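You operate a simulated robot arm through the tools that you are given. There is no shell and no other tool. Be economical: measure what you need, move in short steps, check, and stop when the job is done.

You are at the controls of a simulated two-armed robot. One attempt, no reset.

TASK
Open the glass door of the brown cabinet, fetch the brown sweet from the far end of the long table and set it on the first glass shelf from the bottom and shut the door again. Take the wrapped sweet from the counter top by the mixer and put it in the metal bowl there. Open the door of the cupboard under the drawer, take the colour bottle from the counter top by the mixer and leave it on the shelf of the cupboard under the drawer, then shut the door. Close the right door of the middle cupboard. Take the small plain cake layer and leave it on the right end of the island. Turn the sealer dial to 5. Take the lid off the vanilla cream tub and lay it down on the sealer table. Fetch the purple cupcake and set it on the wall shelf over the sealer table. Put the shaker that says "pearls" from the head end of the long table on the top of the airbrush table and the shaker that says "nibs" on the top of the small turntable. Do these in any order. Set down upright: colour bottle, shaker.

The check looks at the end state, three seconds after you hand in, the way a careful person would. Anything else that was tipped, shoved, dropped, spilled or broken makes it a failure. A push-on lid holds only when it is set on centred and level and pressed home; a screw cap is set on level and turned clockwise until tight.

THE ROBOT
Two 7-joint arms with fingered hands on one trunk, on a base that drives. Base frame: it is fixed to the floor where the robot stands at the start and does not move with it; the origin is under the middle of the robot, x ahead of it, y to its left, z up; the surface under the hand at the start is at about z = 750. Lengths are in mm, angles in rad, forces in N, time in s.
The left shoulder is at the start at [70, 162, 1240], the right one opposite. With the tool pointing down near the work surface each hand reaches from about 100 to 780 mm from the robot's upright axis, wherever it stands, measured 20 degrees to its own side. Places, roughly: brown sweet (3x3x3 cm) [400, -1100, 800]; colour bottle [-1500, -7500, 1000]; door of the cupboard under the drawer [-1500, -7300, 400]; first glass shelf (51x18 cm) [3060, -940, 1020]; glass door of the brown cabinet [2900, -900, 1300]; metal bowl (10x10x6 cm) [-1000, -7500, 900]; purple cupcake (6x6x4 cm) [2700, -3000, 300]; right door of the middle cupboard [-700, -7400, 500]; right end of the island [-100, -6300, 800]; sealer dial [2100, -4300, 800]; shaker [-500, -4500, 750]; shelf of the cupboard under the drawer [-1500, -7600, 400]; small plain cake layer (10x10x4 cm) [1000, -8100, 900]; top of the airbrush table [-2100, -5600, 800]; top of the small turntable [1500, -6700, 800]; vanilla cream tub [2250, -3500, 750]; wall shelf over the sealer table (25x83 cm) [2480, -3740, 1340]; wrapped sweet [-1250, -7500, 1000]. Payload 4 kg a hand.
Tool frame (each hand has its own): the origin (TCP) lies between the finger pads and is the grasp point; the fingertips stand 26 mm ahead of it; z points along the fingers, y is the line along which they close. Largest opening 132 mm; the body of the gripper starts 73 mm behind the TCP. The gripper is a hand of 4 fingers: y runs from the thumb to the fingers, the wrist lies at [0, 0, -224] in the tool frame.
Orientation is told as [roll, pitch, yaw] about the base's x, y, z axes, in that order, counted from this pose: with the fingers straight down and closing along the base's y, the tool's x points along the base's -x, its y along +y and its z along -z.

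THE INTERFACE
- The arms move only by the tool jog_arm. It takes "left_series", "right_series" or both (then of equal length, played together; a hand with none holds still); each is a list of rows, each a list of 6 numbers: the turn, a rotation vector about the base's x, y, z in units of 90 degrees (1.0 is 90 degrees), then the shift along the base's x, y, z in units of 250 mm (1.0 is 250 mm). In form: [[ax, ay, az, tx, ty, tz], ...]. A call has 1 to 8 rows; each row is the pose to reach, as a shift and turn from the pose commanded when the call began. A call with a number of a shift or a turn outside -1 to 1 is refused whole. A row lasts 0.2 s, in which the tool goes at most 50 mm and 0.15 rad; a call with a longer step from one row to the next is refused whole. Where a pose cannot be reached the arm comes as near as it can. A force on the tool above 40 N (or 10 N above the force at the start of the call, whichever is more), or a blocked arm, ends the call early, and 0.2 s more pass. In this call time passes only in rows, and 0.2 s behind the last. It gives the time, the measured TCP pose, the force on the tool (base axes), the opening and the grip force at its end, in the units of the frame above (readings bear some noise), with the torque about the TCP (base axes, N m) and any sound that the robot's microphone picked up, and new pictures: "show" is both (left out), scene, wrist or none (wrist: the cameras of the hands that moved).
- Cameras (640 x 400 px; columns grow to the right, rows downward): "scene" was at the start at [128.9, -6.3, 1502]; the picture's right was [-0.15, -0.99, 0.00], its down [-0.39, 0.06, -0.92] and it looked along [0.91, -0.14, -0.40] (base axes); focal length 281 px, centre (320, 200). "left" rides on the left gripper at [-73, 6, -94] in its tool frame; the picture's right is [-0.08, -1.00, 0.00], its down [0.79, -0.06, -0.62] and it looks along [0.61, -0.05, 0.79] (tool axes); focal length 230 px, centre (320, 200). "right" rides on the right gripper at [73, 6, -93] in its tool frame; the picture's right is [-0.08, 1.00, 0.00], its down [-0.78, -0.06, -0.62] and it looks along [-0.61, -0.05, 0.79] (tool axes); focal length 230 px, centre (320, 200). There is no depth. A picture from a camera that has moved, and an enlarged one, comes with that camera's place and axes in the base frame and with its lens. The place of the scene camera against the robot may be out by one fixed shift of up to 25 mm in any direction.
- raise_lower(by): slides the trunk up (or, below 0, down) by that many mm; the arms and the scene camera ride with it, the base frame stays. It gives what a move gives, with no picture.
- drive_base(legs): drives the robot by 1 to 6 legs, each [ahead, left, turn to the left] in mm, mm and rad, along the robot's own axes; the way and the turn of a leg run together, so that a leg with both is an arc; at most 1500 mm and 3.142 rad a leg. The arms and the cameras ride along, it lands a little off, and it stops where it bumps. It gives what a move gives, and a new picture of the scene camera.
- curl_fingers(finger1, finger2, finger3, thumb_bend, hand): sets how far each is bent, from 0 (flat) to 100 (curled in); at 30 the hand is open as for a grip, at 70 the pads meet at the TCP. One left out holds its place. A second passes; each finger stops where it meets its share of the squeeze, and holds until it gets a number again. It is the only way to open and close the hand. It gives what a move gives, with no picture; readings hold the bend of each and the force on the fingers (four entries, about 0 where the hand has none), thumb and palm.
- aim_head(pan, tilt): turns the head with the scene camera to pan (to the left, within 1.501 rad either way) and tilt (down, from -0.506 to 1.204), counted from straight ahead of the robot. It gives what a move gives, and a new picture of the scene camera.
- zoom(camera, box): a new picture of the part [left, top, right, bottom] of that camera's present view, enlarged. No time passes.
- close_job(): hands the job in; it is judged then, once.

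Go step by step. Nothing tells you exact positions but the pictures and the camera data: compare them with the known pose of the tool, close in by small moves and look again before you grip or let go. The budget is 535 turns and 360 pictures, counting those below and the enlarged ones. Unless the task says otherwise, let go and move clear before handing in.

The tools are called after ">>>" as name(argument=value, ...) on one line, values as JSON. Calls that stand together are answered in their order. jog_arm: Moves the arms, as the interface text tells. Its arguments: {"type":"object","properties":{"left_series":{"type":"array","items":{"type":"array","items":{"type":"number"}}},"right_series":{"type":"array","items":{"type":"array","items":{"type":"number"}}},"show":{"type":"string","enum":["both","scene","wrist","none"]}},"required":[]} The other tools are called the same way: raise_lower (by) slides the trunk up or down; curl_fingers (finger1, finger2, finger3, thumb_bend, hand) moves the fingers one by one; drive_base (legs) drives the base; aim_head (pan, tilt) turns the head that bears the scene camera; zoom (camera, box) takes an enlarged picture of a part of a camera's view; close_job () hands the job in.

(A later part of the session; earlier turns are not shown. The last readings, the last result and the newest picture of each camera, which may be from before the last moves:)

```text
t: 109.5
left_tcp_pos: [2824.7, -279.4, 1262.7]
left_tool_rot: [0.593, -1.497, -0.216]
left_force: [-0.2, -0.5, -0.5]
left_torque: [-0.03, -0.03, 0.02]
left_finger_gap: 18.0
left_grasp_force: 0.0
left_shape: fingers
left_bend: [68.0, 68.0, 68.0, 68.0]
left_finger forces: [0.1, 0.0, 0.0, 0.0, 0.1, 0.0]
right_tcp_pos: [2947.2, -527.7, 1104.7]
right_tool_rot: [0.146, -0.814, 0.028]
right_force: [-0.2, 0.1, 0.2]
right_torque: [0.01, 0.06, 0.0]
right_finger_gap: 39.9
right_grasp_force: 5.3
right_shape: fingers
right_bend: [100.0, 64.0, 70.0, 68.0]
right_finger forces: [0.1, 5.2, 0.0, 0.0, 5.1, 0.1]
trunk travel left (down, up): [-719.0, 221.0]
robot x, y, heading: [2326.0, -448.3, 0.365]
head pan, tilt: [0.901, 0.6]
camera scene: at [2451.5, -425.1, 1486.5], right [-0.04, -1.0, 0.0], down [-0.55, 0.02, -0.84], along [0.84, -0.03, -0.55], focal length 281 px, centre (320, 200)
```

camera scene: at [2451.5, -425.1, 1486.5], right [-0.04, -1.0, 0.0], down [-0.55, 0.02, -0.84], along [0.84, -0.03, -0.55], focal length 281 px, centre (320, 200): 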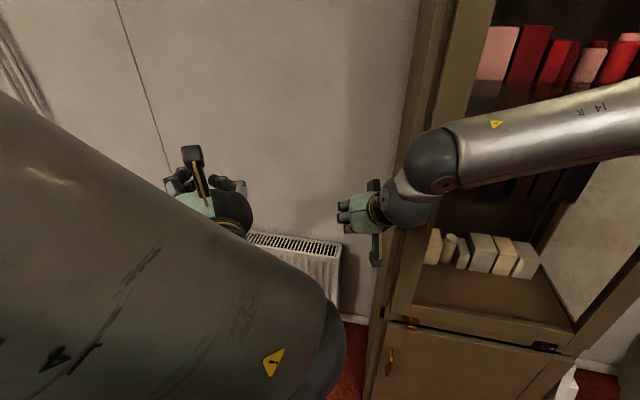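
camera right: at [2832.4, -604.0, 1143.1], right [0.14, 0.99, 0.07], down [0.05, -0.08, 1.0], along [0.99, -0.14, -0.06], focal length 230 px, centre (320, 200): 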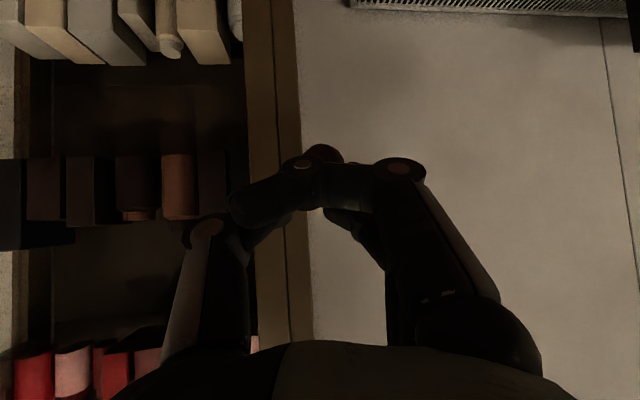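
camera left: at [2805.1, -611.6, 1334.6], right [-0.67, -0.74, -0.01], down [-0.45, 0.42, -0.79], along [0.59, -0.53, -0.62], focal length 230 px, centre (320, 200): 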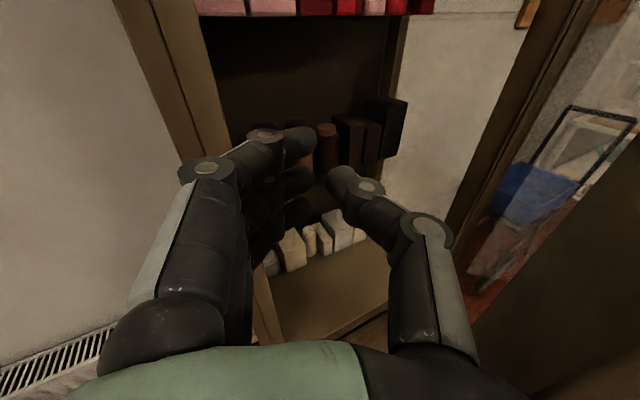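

The door closed again. Better plan: park the sweet on the long table, take it in the left hand, and let the right hand (on the door's side) pull the door. I back away and turn to the table.

>>> drive_base(legs=[[-123, 154, 0], [0, 200, 0], [0, 0, 1.45], [0, 0, 1.45]])

>>> aim_head(pan=0.0, tilt=0.6)

```text
t: 111.0
left_tcp_pos: [2672.3, -178.0, 1265.9]
left_tool_rot: [0.39, -1.502, 0.005]
left_force: [-0.7, 0.7, 0.9]
left_torque: [-0.02, 0.01, 0.0]
left_finger_gap: 18.0
left_grasp_force: 0.0
left_shape: fingers
left_bend: [68.0, 68.0, 68.0, 68.0]
left_finger forces: [0.1, 0.0, 0.0, 0.1, 0.1, 0.0]
right_tcp_pos: [2796.9, -430.0, 1108.6]
right_tool_rot: [0.147, -0.818, 0.04]
right_force: [-0.5, 0.1, -0.1]
right_torque: [0.01, -0.02, -0.05]
right_finger_gap: 40.2
right_grasp_force: 5.5
right_shape: fingers
right_bend: [100.0, 64.0, 70.0, 68.0]
right_finger forces: [0.1, 5.1, 0.0, 0.0, 5.1, 0.0]
trunk travel left (down, up): [-719.0, 221.0]
robot x, y, heading: [2178.7, -358.8, 0.379]
head pan, tilt: [0.901, 0.6]
stopped in leg 1: the robot was blocked; the commanded pose is now the measured one
camera scene: at [2250.3, -252.8, 1484.4], right [0.88, -0.47, 0.0], down [-0.27, -0.5, -0.82], along [0.39, 0.72, -0.57], focal length 281 px, centre (320, 200)
```

scene: 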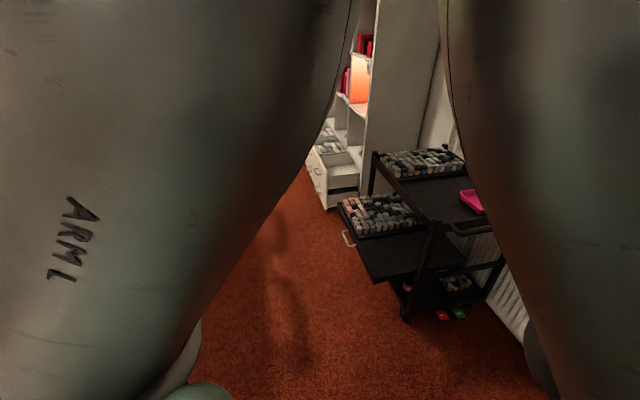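

```text
t: 112.2
left_tcp_pos: [2673.7, -178.0, 1264.6]
left_tool_rot: [0.381, -1.501, 0.015]
left_force: [-0.4, -0.2, -0.5]
left_torque: [0.0, 0.03, 0.0]
left_finger_gap: 18.0
left_grasp_force: 0.1
left_shape: fingers
left_bend: [68.0, 68.0, 68.0, 68.0]
left_finger forces: [0.0, 0.0, 0.1, 0.0, 0.0, 0.0]
right_tcp_pos: [2801.5, -430.1, 1106.2]
right_tool_rot: [0.145, -0.815, 0.041]
right_force: [0.0, 0.9, -0.5]
right_torque: [-0.03, 0.0, -0.03]
right_finger_gap: 39.9
right_grasp_force: 4.7
right_shape: fingers
right_bend: [100.0, 64.0, 70.0, 68.0]
right_finger forces: [0.0, 5.1, 0.0, 0.0, 5.1, 0.1]
trunk travel left (down, up): [-719.0, 221.0]
robot x, y, heading: [2179.2, -359.3, 0.375]
head pan, tilt: [0.0, 0.6]
camera scene: at [2295.4, -297.4, 1484.8], right [0.38, -0.92, 0.0], down [-0.52, -0.22, -0.83], along [0.76, 0.32, -0.56], focal length 281 px, centre (320, 200)
```

scene: 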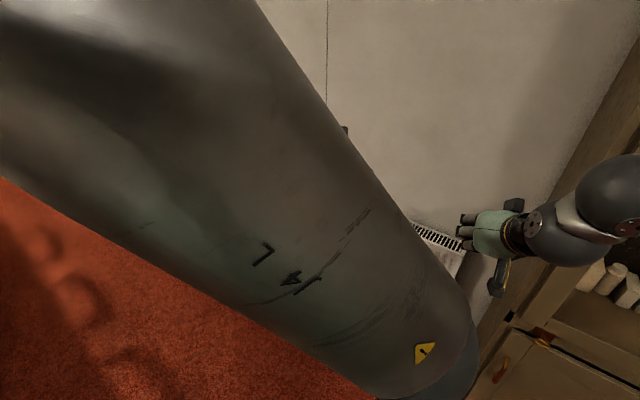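

>>> aim_head(pan=-1.3, tilt=0.7)

>>> aim_head(pan=1.5, tilt=0.7)

```text
t: 113.7
left_tcp_pos: [2674.3, -178.6, 1260.7]
left_tool_rot: [0.361, -1.493, 0.037]
left_force: [0.6, 0.1, 0.0]
left_torque: [-0.01, 0.02, 0.0]
left_finger_gap: 18.0
left_grasp_force: 0.1
left_shape: fingers
left_bend: [68.0, 68.0, 68.0, 68.0]
left_finger forces: [0.0, 0.0, 0.0, 0.0, 0.1, 0.0]
right_tcp_pos: [2800.7, -430.2, 1105.1]
right_tool_rot: [0.147, -0.816, 0.043]
right_force: [-0.4, 0.5, 1.1]
right_torque: [-0.01, 0.01, -0.01]
right_finger_gap: 39.9
right_grasp_force: 5.3
right_shape: fingers
right_bend: [100.0, 64.0, 70.0, 68.0]
right_finger forces: [0.1, 5.1, 0.0, 0.0, 5.1, 0.1]
trunk travel left (down, up): [-719.0, 221.0]
robot x, y, heading: [2181.2, -357.7, 0.373]
head pan, tilt: [-1.3, 0.7]
camera scene: at [2297.7, -303.2, 1484.2], right [0.32, -0.95, 0.0], down [-0.54, -0.18, -0.82], along [0.78, 0.27, -0.57], focal length 281 px, centre (320, 200)
```

scene: 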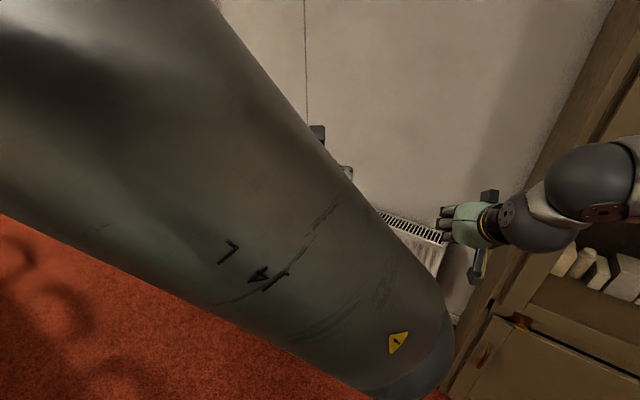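

```text
t: 116.2
left_tcp_pos: [2674.3, -179.2, 1265.7]
left_tool_rot: [0.393, -1.499, 0.005]
left_force: [0.5, 0.5, 0.1]
left_torque: [0.01, -0.04, -0.01]
left_finger_gap: 18.1
left_grasp_force: 0.0
left_shape: fingers
left_bend: [68.0, 68.0, 68.0, 68.0]
left_finger forces: [0.0, 0.0, 0.0, 0.1, 0.0, 0.0]
right_tcp_pos: [2802.8, -430.5, 1105.1]
right_tool_rot: [0.148, -0.815, 0.042]
right_force: [-0.1, -0.2, -0.6]
right_torque: [0.01, -0.03, -0.01]
right_finger_gap: 39.8
right_grasp_force: 5.0
right_shape: fingers
right_bend: [100.0, 64.0, 70.0, 68.0]
right_finger forces: [0.0, 5.1, 0.0, 0.1, 5.1, 0.0]
trunk travel left (down, up): [-719.0, 221.0]
robot x, y, heading: [2181.7, -355.6, 0.378]
head pan, tilt: [1.499, 0.7]
camera scene: at [2188.9, -250.8, 1476.1], right [0.95, 0.3, 0.0], down [0.19, -0.61, -0.77], along [-0.23, 0.73, -0.64], focal length 281 px, centre (320, 200)
```

scene: 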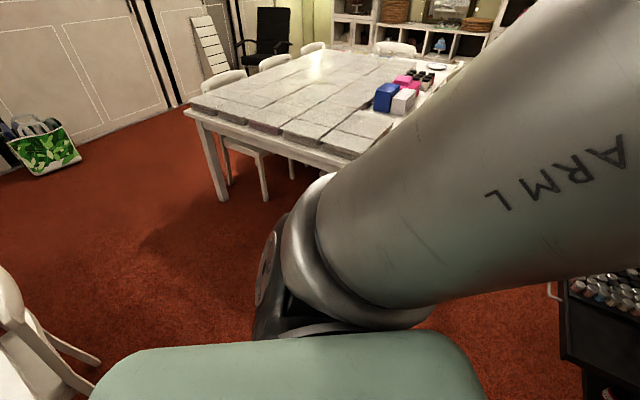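

The raised left arm blocks the head. I restore the left hand to pointing down.

>>> jog_arm(left_series=[[-0.033, 0.084, 0, -0.04, 0.1, 0], [-0.066, 0.168, 0, -0.08, 0.2, 0], [-0.099, 0.252, 0, -0.12, 0.3, 0], [-0.132, 0.336, 0, -0.16, 0.4, 0], [-0.165, 0.42, 0, -0.2, 0.5, 0], [-0.198, 0.504, 0, -0.22, 0.55, 0], [-0.231, 0.588, 0, -0.22, 0.6, 0], [-0.264, 0.672, 0, -0.22, 0.6, 0]], show="none")

>>> jog_arm(left_series=[[-0.033, 0.084, 0, 0, 0, 0], [-0.066, 0.168, 0, 0, 0, 0], [-0.099, 0.252, 0, 0, 0, 0]], show="none")

>>> aim_head(pan=-1.3, tilt=0.7)

```text
t: 118.0
left_tcp_pos: [2621.5, -29.0, 1264.8]
left_tool_rot: [0.034, -0.369, 0.346]
left_force: [-0.1, -1.3, -0.1]
left_torque: [0.0, 0.02, 0.01]
left_finger_gap: 18.3
left_grasp_force: 0.0
left_shape: fingers
left_bend: [68.0, 68.0, 68.0, 68.0]
left_finger forces: [0.1, 0.0, 0.1, 0.0, 0.1, 0.1]
right_tcp_pos: [2802.3, -432.1, 1105.2]
right_tool_rot: [0.148, -0.814, 0.041]
right_force: [0.2, 0.3, -1.3]
right_torque: [-0.02, -0.01, 0.0]
right_finger_gap: 39.8
right_grasp_force: 5.2
right_shape: fingers
right_bend: [100.0, 64.0, 70.0, 68.0]
right_finger forces: [0.1, 5.1, 0.0, 0.0, 5.1, 0.0]
trunk travel left (down, up): [-719.0, 221.0]
robot x, y, heading: [2182.4, -357.0, 0.374]
head pan, tilt: [1.499, 0.7]
```

```text
t: 118.8
left_tcp_pos: [2621.2, -30.3, 1265.3]
left_tool_rot: [0.023, 0.056, 0.349]
left_force: [-0.7, 0.1, 0.7]
left_torque: [-0.01, 0.03, -0.02]
left_finger_gap: 18.0
left_grasp_force: 0.2
left_shape: fingers
left_bend: [68.0, 68.0, 68.0, 68.0]
left_finger forces: [0.0, 0.0, 0.0, 0.1, 0.0, 0.0]
right_tcp_pos: [2803.1, -432.8, 1105.2]
right_tool_rot: [0.149, -0.813, 0.04]
right_force: [-0.5, 0.2, -0.6]
right_torque: [-0.02, -0.02, 0.0]
right_finger_gap: 39.8
right_grasp_force: 4.9
right_shape: fingers
right_bend: [100.0, 64.0, 70.0, 68.0]
right_finger forces: [0.0, 5.1, 0.1, 0.0, 5.0, 0.1]
trunk travel left (down, up): [-719.0, 221.0]
robot x, y, heading: [2181.3, -355.5, 0.377]
head pan, tilt: [1.499, 0.7]
```

```text
t: 121.2
left_tcp_pos: [2618.9, -29.6, 1264.3]
left_tool_rot: [0.022, 0.053, 0.347]
left_force: [0.6, 0.3, -0.6]
left_torque: [-0.03, 0.0, -0.02]
left_finger_gap: 18.2
left_grasp_force: 0.1
left_shape: fingers
left_bend: [68.0, 68.0, 68.0, 68.0]
left_finger forces: [0.1, 0.1, 0.1, 0.0, 0.1, 0.1]
right_tcp_pos: [2801.8, -430.8, 1105.3]
right_tool_rot: [0.147, -0.815, 0.042]
right_force: [0.4, 0.1, 0.1]
right_torque: [-0.02, -0.02, -0.05]
right_finger_gap: 40.2
right_grasp_force: 4.8
right_shape: fingers
right_bend: [100.0, 64.0, 70.0, 68.0]
right_finger forces: [0.1, 5.1, 0.0, 0.1, 5.0, 0.1]
trunk travel left (down, up): [-719.0, 221.0]
robot x, y, heading: [2184.1, -355.5, 0.37]
head pan, tilt: [-1.3, 0.7]
camera scene: at [2265.4, -399.6, 1476.1], right [-0.8, -0.6, 0.0], down [-0.39, 0.51, -0.76], along [0.46, -0.61, -0.64], focal length 281 px, centre (320, 200)
```

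scene: 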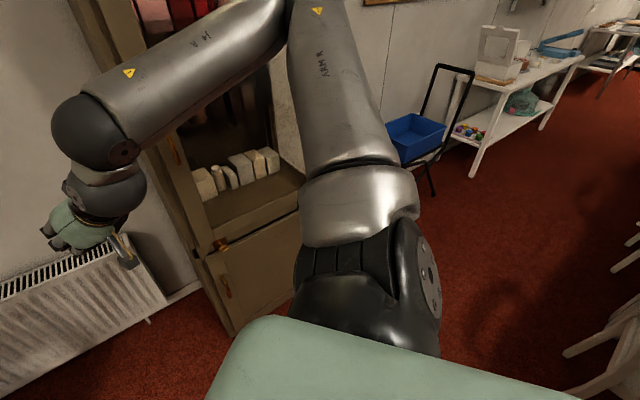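

>>> drive_base(legs=[[0, 0, 1.4]])

```text
t: 125.0
left_tcp_pos: [1931.8, 131.6, 1265.0]
left_tool_rot: [0.022, 0.054, 1.746]
left_force: [0.2, 0.5, -0.5]
left_torque: [0.03, 0.0, 0.03]
left_finger_gap: 18.2
left_grasp_force: 0.1
left_shape: fingers
left_bend: [68.0, 68.0, 68.0, 68.0]
left_finger forces: [0.0, 0.0, 0.1, 0.0, 0.1, 0.0]
right_tcp_pos: [2360.6, 242.1, 1104.9]
right_tool_rot: [0.146, -0.816, 1.437]
right_force: [-0.3, 0.0, -0.4]
right_torque: [-0.02, 0.01, 0.0]
right_finger_gap: 40.0
right_grasp_force: 4.7
right_shape: fingers
right_bend: [100.0, 64.0, 70.0, 68.0]
right_finger forces: [0.1, 5.0, 0.0, 0.1, 5.0, 0.1]
trunk travel left (down, up): [-719.0, 221.0]
robot x, y, heading: [2181.2, -356.3, 1.766]
head pan, tilt: [-1.3, 0.7]
camera scene: at [2233.3, -262.1, 1476.1], right [0.45, -0.89, 0.0], down [-0.57, -0.29, -0.76], along [0.68, 0.35, -0.64], focal length 281 px, centre (320, 200)
```

scene: 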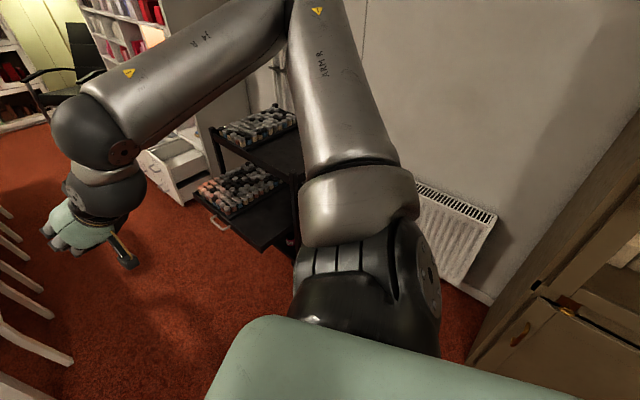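

>>> drive_base(legs=[[0, 0, 1.5]])

>>> aim_head(pan=0.0, tilt=0.75)

```text
t: 129.2
left_tcp_pos: [1677.2, -577.3, 1263.6]
left_tool_rot: [0.024, 0.053, -3.021]
left_force: [0.0, -0.3, 0.5]
left_torque: [0.0, 0.03, -0.02]
left_finger_gap: 18.0
left_grasp_force: 0.0
left_shape: fingers
left_bend: [68.0, 68.0, 68.0, 68.0]
left_finger forces: [0.1, 0.0, 0.0, 0.0, 0.1, 0.1]
right_tcp_pos: [1591.3, -145.4, 1105.0]
right_tool_rot: [0.146, -0.815, 2.954]
right_force: [-0.4, -0.7, -0.6]
right_torque: [0.01, -0.02, 0.02]
right_finger_gap: 40.0
right_grasp_force: 5.0
right_shape: fingers
right_bend: [100.0, 64.0, 70.0, 68.0]
right_finger forces: [0.0, 4.7, 0.0, 0.1, 4.6, 0.1]
trunk travel left (down, up): [-719.0, 221.0]
robot x, y, heading: [2180.3, -356.7, -2.988]
head pan, tilt: [-1.3, 0.7]
camera scene: at [2083.3, -279.5, 1476.1], right [0.91, 0.41, 0.0], down [0.26, -0.59, -0.76], along [-0.31, 0.7, -0.64], focal length 281 px, centre (320, 200)
```

scene: 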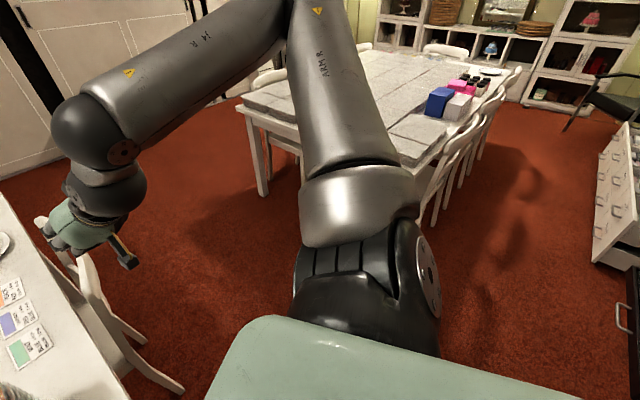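

```text
t: 130.6
left_tcp_pos: [1676.8, -577.1, 1265.7]
left_tool_rot: [0.022, 0.056, -3.021]
left_force: [0.8, -0.3, 0.4]
left_torque: [0.0, -0.02, 0.05]
left_finger_gap: 18.1
left_grasp_force: 0.1
left_shape: fingers
left_bend: [68.0, 68.0, 68.0, 68.0]
left_finger forces: [0.0, 0.0, 0.0, 0.0, 0.0, 0.1]
right_tcp_pos: [1592.1, -145.3, 1104.6]
right_tool_rot: [0.146, -0.816, 2.956]
right_force: [0.7, 0.0, 0.6]
right_torque: [-0.02, 0.01, -0.02]
right_finger_gap: 39.8
right_grasp_force: 5.1
right_shape: fingers
right_bend: [100.0, 64.0, 70.0, 68.0]
right_finger forces: [0.1, 4.8, 0.0, 0.0, 4.7, 0.0]
trunk travel left (down, up): [-719.0, 221.0]
robot x, y, heading: [2178.2, -361.8, -2.997]
head pan, tilt: [0.0, 0.75]
camera scene: at [2035.7, -369.3, 1471.8], right [-0.15, 0.99, 0.0], down [0.67, 0.1, -0.73], along [-0.72, -0.11, -0.68], focal length 281 px, centre (320, 200)
```

scene: 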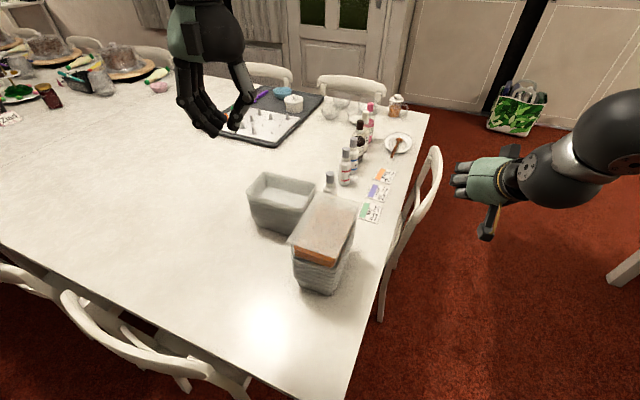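

The table corner is right here, which was what blocked the base. I'll set the sweet at about [1760,-470] on the table.

>>> jog_arm(right_series=[[0.0126, -0.089, 0, 0.08, -0.14, 0], [0.025, -0.178, 0, 0.16, -0.28, 0], [0.038, -0.267, 0, 0.24, -0.42, 0], [0.05, -0.356, 0, 0.32, -0.56, 0], [0.063, -0.445, 0, 0.4, -0.7, 0], [0.072, -0.51, 0, 0.48, -0.84, 0], [0.072, -0.51, 0, 0.55, -0.98, 0]], left_series=[[0, 0, 0, 0, -0.1, 0], [0, 0, 0, 0, -0.2, 0], [0, 0, 0, 0, -0.3, 0], [0, 0, 0, 0, -0.4, 0], [0, 0, 0, 0, -0.5, 0], [0, 0, 0, 0, -0.6, 0], [0, 0, 0, 0, -0.6, 0]], show="scene")

```text
t: 132.2
left_tcp_pos: [1682.1, -716.2, 1245.3]
left_tool_rot: [0.022, 0.049, -3.022]
left_force: [0.1, 0.0, 1.2]
left_torque: [0.03, 0.0, -0.01]
left_finger_gap: 18.3
left_grasp_force: 0.0
left_shape: fingers
left_bend: [68.0, 68.0, 68.0, 68.0]
left_finger forces: [0.0, 0.0, 0.0, 0.1, 0.1, 0.0]
left hand out of reach, approached as far as the arm can: row 5, 6, 7
right_tcp_pos: [1730.7, -258.8, 1116.4]
right_tool_rot: [-0.083, -0.032, 3.058]
right_force: [0.1, -0.2, -0.3]
right_torque: [-0.01, 0.0, -0.02]
right_finger_gap: 40.1
right_grasp_force: 4.0
right_shape: fingers
right_bend: [100.0, 64.0, 70.0, 68.0]
right_finger forces: [0.0, 4.7, 0.0, 0.0, 4.6, 0.0]
right hand out of reach, approached as far as the arm can: row 4, 5, 6, 7
trunk travel left (down, up): [-719.0, 221.0]
robot x, y, heading: [2181.5, -357.3, -2.991]
head pan, tilt: [0.0, 0.75]
camera scene: at [2034.0, -369.3, 1471.6], right [-0.15, 0.99, 0.0], down [0.68, 0.1, -0.73], along [-0.72, -0.11, -0.68], focal length 281 px, centre (320, 200)
```

scene: 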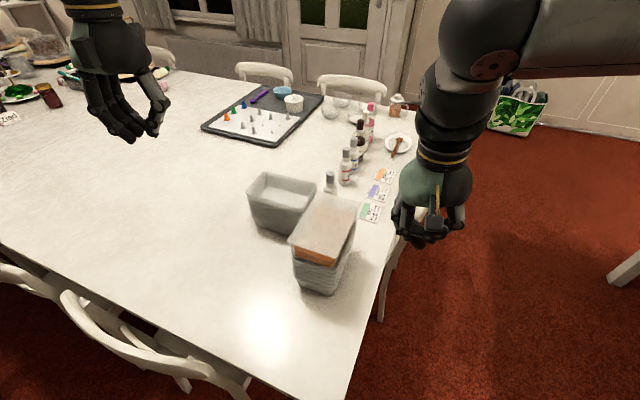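

>>> drive_base(legs=[[0, 0, 0.38]])

```text
t: 133.8
left_tcp_pos: [1851.4, -873.4, 1247.1]
left_tool_rot: [0.024, 0.048, -2.643]
left_force: [0.3, 0.6, -0.4]
left_torque: [0.0, 0.04, 0.0]
left_finger_gap: 18.3
left_grasp_force: 0.0
left_shape: fingers
left_bend: [68.0, 68.0, 68.0, 68.0]
left_finger forces: [0.0, 0.0, 0.0, 0.0, 0.0, 0.1]
right_tcp_pos: [1726.2, -429.6, 1116.3]
right_tool_rot: [-0.082, -0.033, -2.847]
right_force: [0.2, -1.1, 0.8]
right_torque: [0.0, 0.01, 0.01]
right_finger_gap: 39.8
right_grasp_force: 4.6
right_shape: fingers
right_bend: [100.0, 64.0, 70.0, 68.0]
right_finger forces: [0.0, 4.7, 0.1, 0.0, 4.6, 0.0]
trunk travel left (down, up): [-719.0, 221.0]
robot x, y, heading: [2182.6, -355.6, -2.613]
head pan, tilt: [0.0, 0.75]
camera scene: at [2051.8, -416.0, 1471.8], right [-0.5, 0.87, 0.0], down [0.59, 0.34, -0.73], along [-0.63, -0.37, -0.68], focal length 281 px, centre (320, 200)
```

scene: 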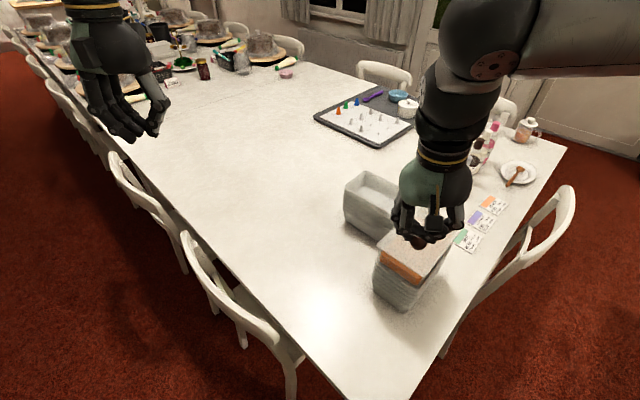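

>>> jog_arm(right_series=[[0, 0, 0, 0.06, -0.13, 0], [0, 0, 0, 0.12, -0.26, 0], [0, 0, 0, 0.18, -0.4, 0], [0, 0, 0, 0.18, -0.4, -0.18], [0, 0, 0, 0.18, -0.4, -0.36], [0, 0, 0, 0.18, -0.4, -0.54], [0, 0, 0, 0.18, -0.4, -0.72], [0, 0, 0, 0.18, -0.4, -0.9]], show="both")

```text
t: 135.6
left_tcp_pos: [1851.0, -874.5, 1246.5]
left_tool_rot: [0.025, 0.049, -2.645]
left_force: [0.1, 0.4, -0.5]
left_torque: [-0.02, -0.04, 0.0]
left_finger_gap: 17.9
left_grasp_force: 0.1
left_shape: fingers
left_bend: [68.0, 68.0, 68.0, 68.0]
left_finger forces: [0.0, 0.1, 0.1, 0.0, 0.0, 0.1]
right_tcp_pos: [1737.6, -418.1, 944.4]
right_tool_rot: [-0.073, -0.032, -2.845]
right_force: [0.0, -0.7, -1.0]
right_torque: [0.01, 0.03, 0.04]
right_finger_gap: 40.1
right_grasp_force: 5.0
right_shape: fingers
right_bend: [100.0, 64.0, 70.0, 68.0]
right_finger forces: [0.1, 4.6, 0.1, 0.0, 4.5, 0.0]
right hand out of reach, approached as far as the arm can: row 1, 2, 3, 4, 5, 6, 7, 8
trunk travel left (down, up): [-719.0, 221.0]
robot x, y, heading: [2176.4, -358.4, -2.62]
head pan, tilt: [0.0, 0.75]
camera scene: at [2051.2, -416.5, 1471.8], right [-0.5, 0.87, 0.0], down [0.59, 0.34, -0.73], along [-0.63, -0.37, -0.68], focal length 281 px, centre (320, 200)
camera right: at [1813.9, -407.9, 1035.6], right [0.21, -0.97, -0.07], down [-0.74, -0.21, 0.64], along [-0.64, -0.09, -0.76], focal length 230 px, centre (320, 200)
```

scene: 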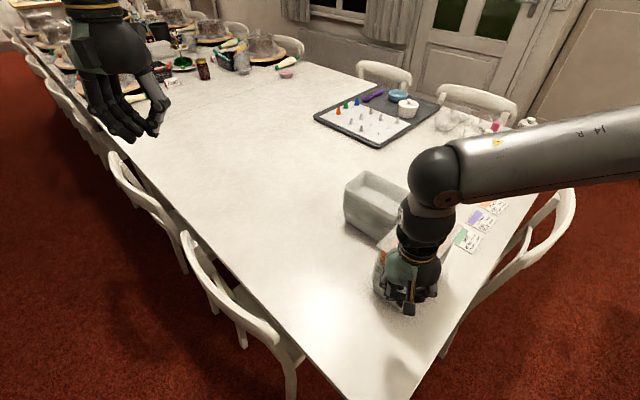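
right: 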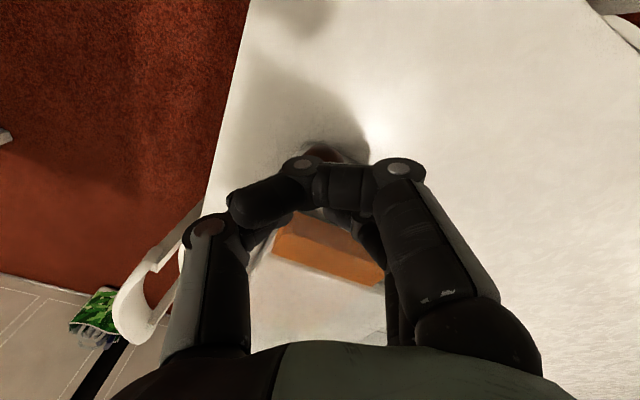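

>>> drive_base(legs=[[0, 0, 0.24]])

>>> jog_arm(right_series=[[0, 0, 0, 0.0, 0.0, -0.15], [0, 0, 0, 0.0, 0.0, -0.3], [0, 0, 0, 0.0, 0, -0.42]], show="both")

```text
t: 136.8
left_tcp_pos: [1985.2, -937.6, 1245.4]
left_tool_rot: [0.022, 0.048, -2.401]
left_force: [0.1, 0.0, -0.3]
left_torque: [0.0, 0.0, -0.03]
left_finger_gap: 18.3
left_grasp_force: 0.1
left_shape: fingers
left_bend: [68.0, 68.0, 68.0, 68.0]
left_finger forces: [0.0, 0.1, 0.1, 0.0, 0.0, 0.0]
right_tcp_pos: [1764.9, -523.3, 945.3]
right_tool_rot: [-0.07, -0.032, -2.604]
right_force: [0.1, -1.1, 0.4]
right_torque: [0.01, -0.01, 0.0]
right_finger_gap: 40.0
right_grasp_force: 4.2
right_shape: fingers
right_bend: [100.0, 64.0, 70.0, 68.0]
right_finger forces: [0.0, 4.6, 0.1, 0.0, 4.5, 0.0]
trunk travel left (down, up): [-719.0, 221.0]
robot x, y, heading: [2180.9, -357.5, -2.376]
head pan, tilt: [0.0, 0.75]
camera scene: at [2070.9, -442.1, 1471.8], right [-0.69, 0.72, 0.0], down [0.49, 0.47, -0.73], along [-0.53, -0.51, -0.68], focal length 281 px, centre (320, 200)
```

scene: 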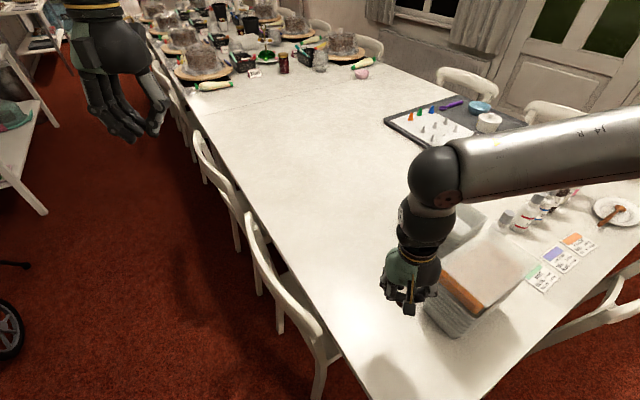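

```text
t: 137.6
left_tcp_pos: [1985.2, -937.8, 1247.4]
left_tool_rot: [0.022, 0.05, -2.402]
left_force: [-0.5, 0.6, -0.2]
left_torque: [0.01, 0.0, 0.01]
left_finger_gap: 18.2
left_grasp_force: 0.0
left_shape: fingers
left_bend: [68.0, 68.0, 68.0, 68.0]
left_finger forces: [0.0, 0.0, 0.0, 0.0, 0.1, 0.0]
right_tcp_pos: [1744.3, -490.5, 875.2]
right_tool_rot: [-0.07, -0.034, -2.604]
right_force: [-0.1, 0.1, -0.5]
right_torque: [0.0, -0.02, 0.04]
right_finger_gap: 39.9
right_grasp_force: 4.5
right_shape: fingers
right_bend: [100.0, 64.0, 70.0, 68.0]
right_finger forces: [0.0, 4.6, 0.1, 0.0, 4.6, 0.0]
right hand out of reach, approached as far as the arm can: row 1, 2, 3
trunk travel left (down, up): [-719.0, 221.0]
robot x, y, heading: [2178.7, -357.5, -2.376]
head pan, tilt: [0.0, 0.75]
camera scene: at [2071.5, -442.2, 1471.9], right [-0.69, 0.72, 0.0], down [0.49, 0.47, -0.73], along [-0.53, -0.51, -0.68], focal length 281 px, centre (320, 200)
camera right: at [1815.1, -461.9, 966.3], right [0.44, -0.9, -0.07], down [-0.67, -0.38, 0.64], along [-0.6, -0.24, -0.76], focal length 230 px, centre (320, 200)
```

scene: 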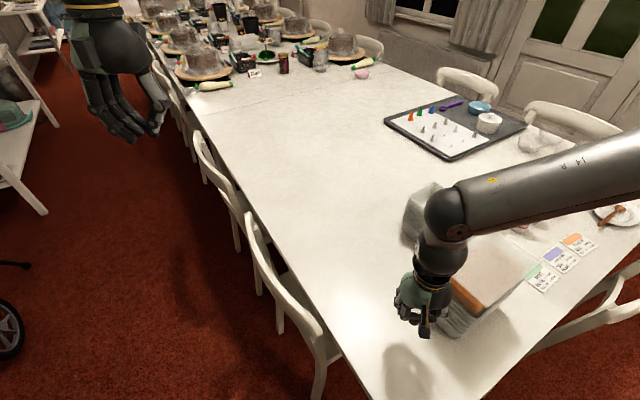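
right: 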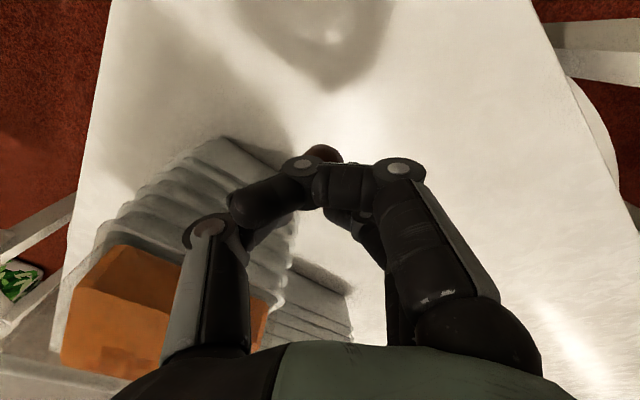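

>>> drive_base(legs=[[0, 0, 0.1]])

>>> raise_lower(by=-78)

>>> zoom(camera="right", box=[160, 50, 480, 250])

```text
t: 138.5
left_tcp_pos: [2042.2, -952.2, 1246.2]
left_tool_rot: [0.022, 0.049, -2.305]
left_force: [-0.2, 0.0, 0.2]
left_torque: [-0.02, -0.01, 0.01]
left_finger_gap: 18.0
left_grasp_force: 0.0
left_shape: fingers
left_bend: [68.0, 68.0, 68.0, 68.0]
left_finger forces: [0.0, 0.0, 0.0, 0.1, 0.0, 0.0]
right_tcp_pos: [1758.8, -532.2, 874.8]
right_tool_rot: [-0.068, -0.032, -2.504]
right_force: [-0.9, -0.3, 0.0]
right_torque: [-0.03, 0.0, 0.0]
right_finger_gap: 39.9
right_grasp_force: 4.0
right_shape: fingers
right_bend: [100.0, 64.0, 70.0, 68.0]
right_finger forces: [0.0, 4.6, 0.0, 0.1, 4.5, 0.0]
trunk travel left (down, up): [-719.0, 221.0]
robot x, y, heading: [2181.2, -356.2, -2.272]
head pan, tilt: [0.0, 0.75]
camera scene: at [2079.4, -450.1, 1471.8], right [-0.76, 0.65, 0.0], down [0.44, 0.52, -0.73], along [-0.47, -0.56, -0.68], focal length 281 px, centre (320, 200)
```

scene: 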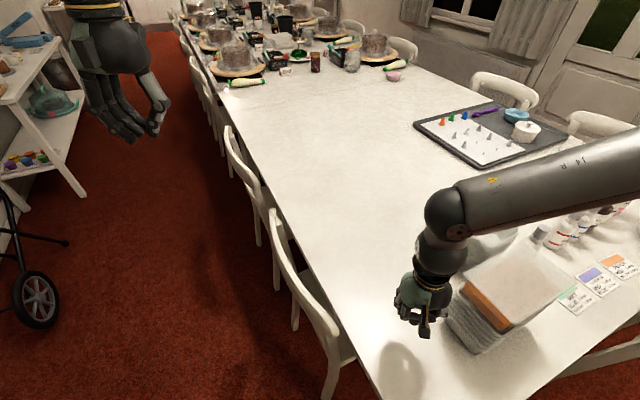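

```text
t: 139.7
left_tcp_pos: [2043.2, -954.2, 1167.5]
left_tool_rot: [0.024, 0.048, -2.304]
left_force: [0.8, 0.3, 0.8]
left_torque: [-0.04, -0.01, 0.02]
left_finger_gap: 18.1
left_grasp_force: 0.0
left_shape: fingers
left_bend: [68.0, 68.0, 68.0, 68.0]
left_finger forces: [0.0, 0.0, 0.0, 0.0, 0.1, 0.1]
right_tcp_pos: [1759.0, -533.6, 797.6]
right_tool_rot: [-0.071, -0.031, -2.505]
right_force: [0.8, 0.4, 0.7]
right_torque: [-0.02, 0.01, 0.0]
right_finger_gap: 40.1
right_grasp_force: 4.7
right_shape: fingers
right_bend: [100.0, 64.0, 70.0, 68.0]
right_finger forces: [0.1, 4.7, 0.0, 0.0, 4.5, 0.0]
trunk travel left (down, up): [-641.0, 299.0]
robot x, y, heading: [2181.7, -359.0, -2.278]
head pan, tilt: [0.0, 0.75]
```

```text
2.00 times, centred on (320, 150) of right
camera zoom: at [1827.2, -497.4, 888.6], right [0.53, -0.85, -0.07], down [-0.63, -0.44, 0.64], along [-0.58, -0.3, -0.76], focal length 460 px, centre (320, 300)
```

zoom: 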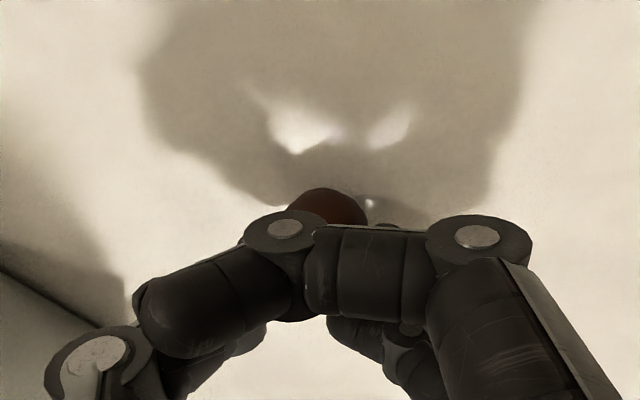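

>>> raise_lower(by=-8)

>>> raise_lower(by=-5)

```text
t: 140.2
left_tcp_pos: [2043.7, -952.6, 1161.6]
left_tool_rot: [0.023, 0.047, -2.304]
left_force: [-0.1, 1.1, -0.4]
left_torque: [-0.01, -0.01, -0.03]
left_finger_gap: 18.0
left_grasp_force: 0.1
left_shape: fingers
left_bend: [68.0, 68.0, 68.0, 68.0]
left_finger forces: [0.0, 0.0, 0.1, 0.0, 0.0, 0.0]
right_tcp_pos: [1759.3, -533.0, 790.4]
right_tool_rot: [-0.069, -0.035, -2.503]
right_force: [0.5, 3.6, 20.9]
right_torque: [0.08, 0.03, -0.02]
right_finger_gap: 39.8
right_grasp_force: 12.5
right_shape: fingers
right_bend: [100.0, 67.0, 70.0, 69.0]
right_finger forces: [0.1, 10.1, 0.0, 0.0, 14.6, 0.0]
trunk travel left (down, up): [-633.0, 307.0]
robot x, y, heading: [2179.6, -357.0, -2.279]
head pan, tilt: [0.0, 0.75]
```

```text
t: 140.8
left_tcp_pos: [2043.5, -954.3, 1154.1]
left_tool_rot: [0.022, 0.048, -2.302]
left_force: [0.2, -0.2, -0.3]
left_torque: [0.0, -0.01, 0.01]
left_finger_gap: 18.1
left_grasp_force: 0.0
left_shape: fingers
left_bend: [68.0, 68.0, 68.0, 68.0]
left_finger forces: [0.0, 0.0, 0.1, 0.0, 0.0, 0.0]
right_tcp_pos: [1758.8, -533.6, 783.9]
right_tool_rot: [-0.07, -0.033, -2.505]
right_force: [-1.1, -0.4, 1.1]
right_torque: [0.0, 0.04, 0.01]
right_finger_gap: 39.7
right_grasp_force: 5.4
right_shape: fingers
right_bend: [100.0, 65.0, 70.0, 68.0]
right_finger forces: [0.1, 4.8, 0.1, 0.0, 5.0, 0.1]
trunk travel left (down, up): [-628.0, 312.0]
robot x, y, heading: [2178.4, -357.7, -2.274]
head pan, tilt: [0.0, 0.75]
```

The sweet touches the table. I release and lift.

>>> curl_fingers(hand="right", finger2=45, finger3=45, thumb_bend=45)

>>> raise_lower(by=91)

>>> curl_fingers(hand="left", finger1=52, finger2=52, finger3=52, thumb_bend=52)

>>> curl_fingers(hand="right", finger1=30, finger2=30, finger3=30, thumb_bend=30)

>>> zoom(camera="scene", box=[240, 200, 560, 400])

```text
t: 141.8
left_tcp_pos: [2045.4, -953.9, 1157.4]
left_tool_rot: [0.022, 0.047, -2.304]
left_force: [0.2, 0.7, 0.4]
left_torque: [0.04, 0.0, -0.02]
left_finger_gap: 18.3
left_grasp_force: 0.1
left_shape: fingers
left_bend: [68.0, 68.0, 68.0, 68.0]
left_finger forces: [0.1, 0.0, 0.1, 0.0, 0.0, 0.0]
right_tcp_pos: [1759.5, -534.0, 785.5]
right_tool_rot: [-0.069, -0.036, -2.505]
right_force: [-3.5, 2.3, 18.9]
right_torque: [-0.51, -0.38, -0.06]
right_finger_gap: 50.5
right_grasp_force: 9.9
right_shape: fingers
right_bend: [100.0, 54.0, 45.0, 45.0]
right_finger forces: [0.1, 19.7, 0.5, 0.1, 0.1, 0.0]
trunk travel left (down, up): [-628.0, 312.0]
robot x, y, heading: [2178.8, -357.4, -2.276]
head pan, tilt: [0.0, 0.75]
```

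```text
t: 143.1
left_tcp_pos: [2044.2, -953.9, 1245.2]
left_tool_rot: [0.022, 0.049, -2.304]
left_force: [0.3, -0.9, -0.1]
left_torque: [0.0, -0.02, 0.0]
left_finger_gap: 18.2
left_grasp_force: 0.0
left_shape: fingers
left_bend: [68.0, 68.0, 68.0, 68.0]
left_finger forces: [0.0, 0.1, 0.1, 0.0, 0.0, 0.0]
right_tcp_pos: [1758.4, -533.2, 875.9]
right_tool_rot: [-0.07, -0.031, -2.504]
right_force: [0.0, -0.2, -0.7]
right_torque: [0.02, 0.05, 0.01]
right_finger_gap: 50.5
right_grasp_force: 0.1
right_shape: fingers
right_bend: [100.0, 45.0, 45.0, 45.0]
right_finger forces: [0.0, 0.0, 0.0, 0.0, 0.0, 0.0]
trunk travel left (down, up): [-719.0, 221.0]
robot x, y, heading: [2183.0, -356.4, -2.276]
head pan, tilt: [0.0, 0.75]
```

```text
t: 144.1
left_tcp_pos: [2044.4, -954.2, 1246.3]
left_tool_rot: [0.022, 0.049, -2.304]
left_force: [-1.0, 0.3, 0.6]
left_torque: [-0.01, -0.01, -0.02]
left_finger_gap: 63.2
left_grasp_force: 0.1
left_shape: fingers
left_bend: [52.0, 52.0, 52.0, 52.0]
left_finger forces: [0.0, 0.1, 0.0, 0.0, 0.1, 0.0]
right_tcp_pos: [1759.4, -533.3, 875.8]
right_tool_rot: [-0.07, -0.031, -2.505]
right_force: [0.1, 0.4, -0.9]
right_torque: [0.05, 0.01, 0.03]
right_finger_gap: 50.5
right_grasp_force: 0.1
right_shape: fingers
right_bend: [100.0, 45.0, 45.0, 45.0]
right_finger forces: [0.0, 0.0, 0.0, 0.0, 0.1, 0.0]
trunk travel left (down, up): [-719.0, 221.0]
robot x, y, heading: [2181.3, -359.1, -2.272]
head pan, tilt: [0.0, 0.75]
```

```text
t: 145.1
left_tcp_pos: [2044.0, -955.3, 1246.3]
left_tool_rot: [0.02, 0.048, -2.304]
left_force: [0.3, -0.4, 0.9]
left_torque: [-0.02, -0.03, -0.05]
left_finger_gap: 63.6
left_grasp_force: 0.1
left_shape: fingers
left_bend: [52.0, 52.0, 52.0, 52.0]
left_finger forces: [0.0, 0.0, 0.0, 0.1, 0.0, 0.1]
right_tcp_pos: [1758.8, -533.4, 874.9]
right_tool_rot: [-0.07, -0.031, -2.504]
right_force: [0.3, -0.7, -0.5]
right_torque: [0.0, 0.04, -0.01]
right_finger_gap: 135.8
right_grasp_force: 0.1
right_shape: fingers
right_bend: [30.0, 30.0, 30.0, 30.0]
right_finger forces: [0.0, 0.1, 0.1, 0.0, 0.0, 0.0]
trunk travel left (down, up): [-719.0, 221.0]
robot x, y, heading: [2180.9, -356.9, -2.279]
head pan, tilt: [0.0, 0.75]
```

```text
2.00 times, centred on (400, 300) of scene
camera zoom: at [2080.8, -451.1, 1471.8], right [-0.76, 0.65, 0.0], down [0.44, 0.52, -0.73], along [-0.47, -0.56, -0.68], focal length 562 px, centre (160, 0)
```

zoom: 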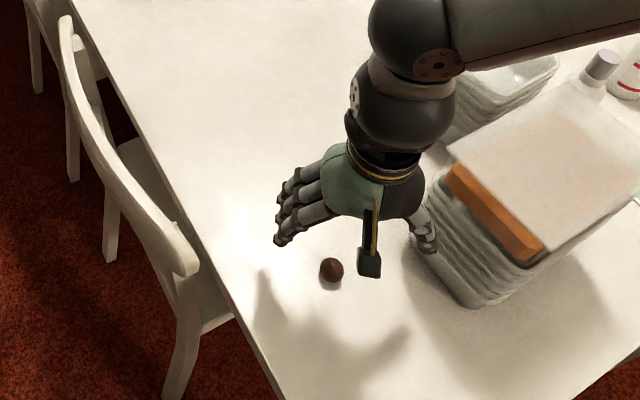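

The sweet lies at about [1745,-528]. I lift the right hand and turn the base so the left hand can take it.

>>> jog_arm(right_series=[[0, 0, 0, 0.0, 0.0, 0.19], [0, 0, 0, 0.0, 0.0, 0.38], [0, 0, 0, 0.0, 0, 0.57], [0, 0, 0, 0.0, 0, 0.76], [0, 0, 0, 0.0, 0, 0.95]], show="none")

>>> drive_base(legs=[[0, 0, -0.69]])

```text
t: 146.2
left_tcp_pos: [2045.0, -953.6, 1246.2]
left_tool_rot: [0.021, 0.048, -2.303]
left_force: [0.2, 0.2, -1.2]
left_torque: [-0.02, -0.01, 0.02]
left_finger_gap: 63.3
left_grasp_force: 0.0
left_shape: fingers
left_bend: [52.0, 52.0, 52.0, 52.0]
left_finger forces: [0.0, 0.1, 0.0, 0.0, 0.1, 0.0]
right_tcp_pos: [1758.8, -533.1, 1111.0]
right_tool_rot: [-0.071, -0.034, -2.506]
right_force: [-0.4, 0.8, 0.7]
right_torque: [-0.01, 0.01, 0.04]
right_finger_gap: 135.6
right_grasp_force: 0.0
right_shape: fingers
right_bend: [30.0, 30.0, 30.0, 30.0]
right_finger forces: [0.1, 0.1, 0.0, 0.0, 0.0, 0.1]
trunk travel left (down, up): [-719.0, 221.0]
robot x, y, heading: [2177.3, -358.6, -2.276]
head pan, tilt: [0.0, 0.75]
```

```text
t: 148.5
left_tcp_pos: [1697.0, -735.0, 1246.4]
left_tool_rot: [0.024, 0.051, -2.984]
left_force: [0.6, -0.9, -0.7]
left_torque: [0.01, -0.01, 0.0]
left_finger_gap: 63.6
left_grasp_force: 0.0
left_shape: fingers
left_bend: [52.0, 52.0, 52.0, 52.0]
left_finger forces: [0.1, 0.0, 0.1, 0.1, 0.0, 0.1]
right_tcp_pos: [1741.6, -228.8, 1110.7]
right_tool_rot: [-0.069, -0.031, 3.096]
right_force: [0.2, 0.1, 0.2]
right_torque: [0.02, 0.01, -0.02]
right_finger_gap: 135.5
right_grasp_force: 0.1
right_shape: fingers
right_bend: [30.0, 30.0, 30.0, 30.0]
right_finger forces: [0.1, 0.0, 0.0, 0.0, 0.0, 0.0]
trunk travel left (down, up): [-719.0, 221.0]
robot x, y, heading: [2177.9, -357.0, -2.961]
head pan, tilt: [0.0, 0.75]
camera scene: at [2036.3, -374.4, 1471.8], right [-0.18, 0.98, 0.0], down [0.67, 0.12, -0.73], along [-0.72, -0.13, -0.68], focal length 281 px, centre (320, 200)
```

scene: 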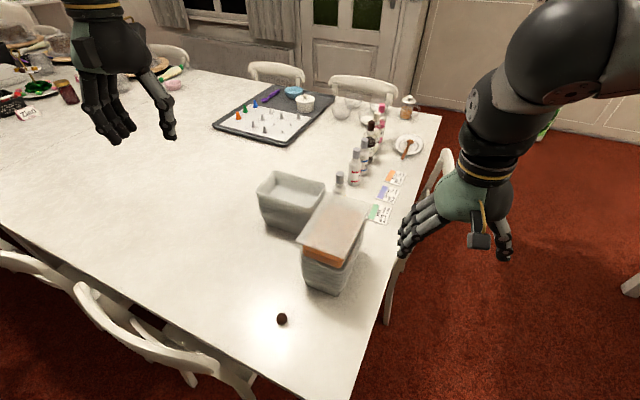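

>>> jog_arm(left_series=[[0, 0, 0, 0.03, 0.13, -0.12], [0, 0, 0, 0.06, 0.26, -0.24], [0, 0, 0, 0.09, 0.39, -0.36], [0, 0, 0, 0.12, 0.52, -0.48], [0, 0, 0, 0.15, 0.65, -0.6], [0, 0, 0, 0.18, 0.78, -0.72], [0, 0, 0, 0.18, 0.83, -0.88]], show="wrist")

```text
t: 150.1
left_tcp_pos: [1742.3, -529.4, 1027.5]
left_tool_rot: [0.022, 0.051, -2.984]
left_force: [-0.6, 0.2, -0.1]
left_torque: [0.01, -0.05, 0.02]
left_finger_gap: 63.4
left_grasp_force: 0.0
left_shape: fingers
left_bend: [52.0, 52.0, 52.0, 52.0]
left_finger forces: [0.0, 0.0, 0.0, 0.0, 0.0, 0.0]
right_tcp_pos: [1740.0, -229.6, 1110.0]
right_tool_rot: [-0.07, -0.031, 3.096]
right_force: [-0.4, 1.1, 0.1]
right_torque: [-0.02, 0.01, 0.0]
right_finger_gap: 135.5
right_grasp_force: 0.0
right_shape: fingers
right_bend: [30.0, 30.0, 30.0, 30.0]
right_finger forces: [0.1, 0.1, 0.0, 0.0, 0.0, 0.0]
trunk travel left (down, up): [-719.0, 221.0]
robot x, y, heading: [2178.4, -357.9, -2.955]
head pan, tilt: [0.0, 0.75]
camera left: at [1664.7, -543.0, 1118.4], right [-0.23, 0.97, -0.03], down [0.73, 0.19, 0.65], along [0.64, 0.13, -0.76], focal length 230 px, centre (320, 200)
```

left: 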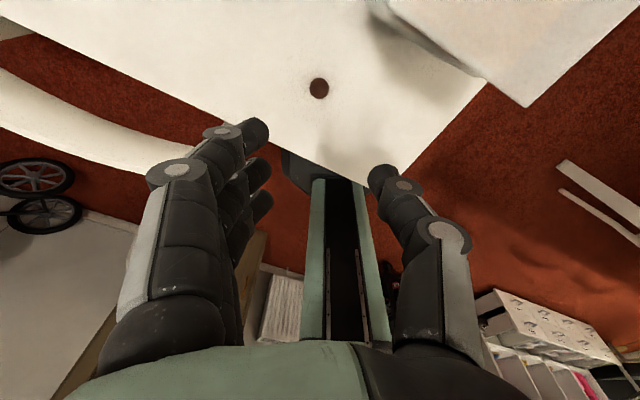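

>>> jog_arm(left_series=[[0, 0, 0, 0.045, -0.005, -0.17], [0, 0, 0, 0.045, -0.005, -0.34], [0, 0, 0, 0.045, -0.005, -0.51], [0, 0, 0, 0.045, -0.005, -0.68], [0, 0, 0, 0.045, -0.005, -0.84]], show="wrist")

```text
t: 151.3
left_tcp_pos: [1752.2, -529.1, 814.7]
left_tool_rot: [0.022, 0.048, -2.985]
left_force: [-0.2, 1.1, 0.3]
left_torque: [0.0, -0.01, 0.0]
left_finger_gap: 63.5
left_grasp_force: 0.0
left_shape: fingers
left_bend: [52.0, 52.0, 52.0, 52.0]
left_finger forces: [0.0, 0.0, 0.0, 0.0, 0.0, 0.0]
right_tcp_pos: [1740.8, -228.4, 1111.5]
right_tool_rot: [-0.069, -0.031, 3.095]
right_force: [0.5, -0.6, -0.6]
right_torque: [0.04, -0.03, 0.01]
right_finger_gap: 135.7
right_grasp_force: 0.0
right_shape: fingers
right_bend: [30.0, 30.0, 30.0, 30.0]
right_finger forces: [0.0, 0.0, 0.1, 0.0, 0.0, 0.0]
trunk travel left (down, up): [-719.0, 221.0]
robot x, y, heading: [2178.2, -358.4, -2.965]
head pan, tilt: [0.0, 0.75]
camera left: at [1675.8, -544.2, 905.1], right [-0.23, 0.97, -0.03], down [0.73, 0.19, 0.65], along [0.64, 0.13, -0.76], focal length 230 px, centre (320, 200)
```

left: 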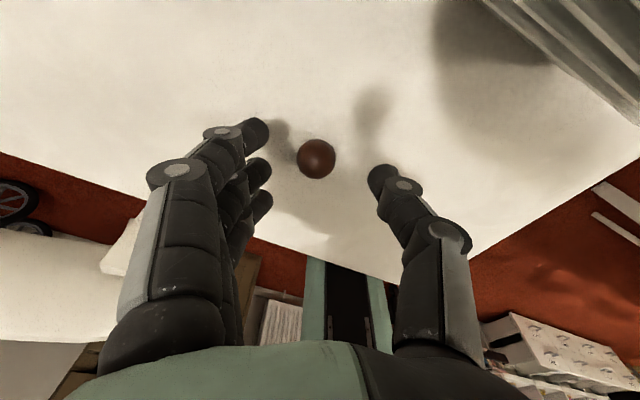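

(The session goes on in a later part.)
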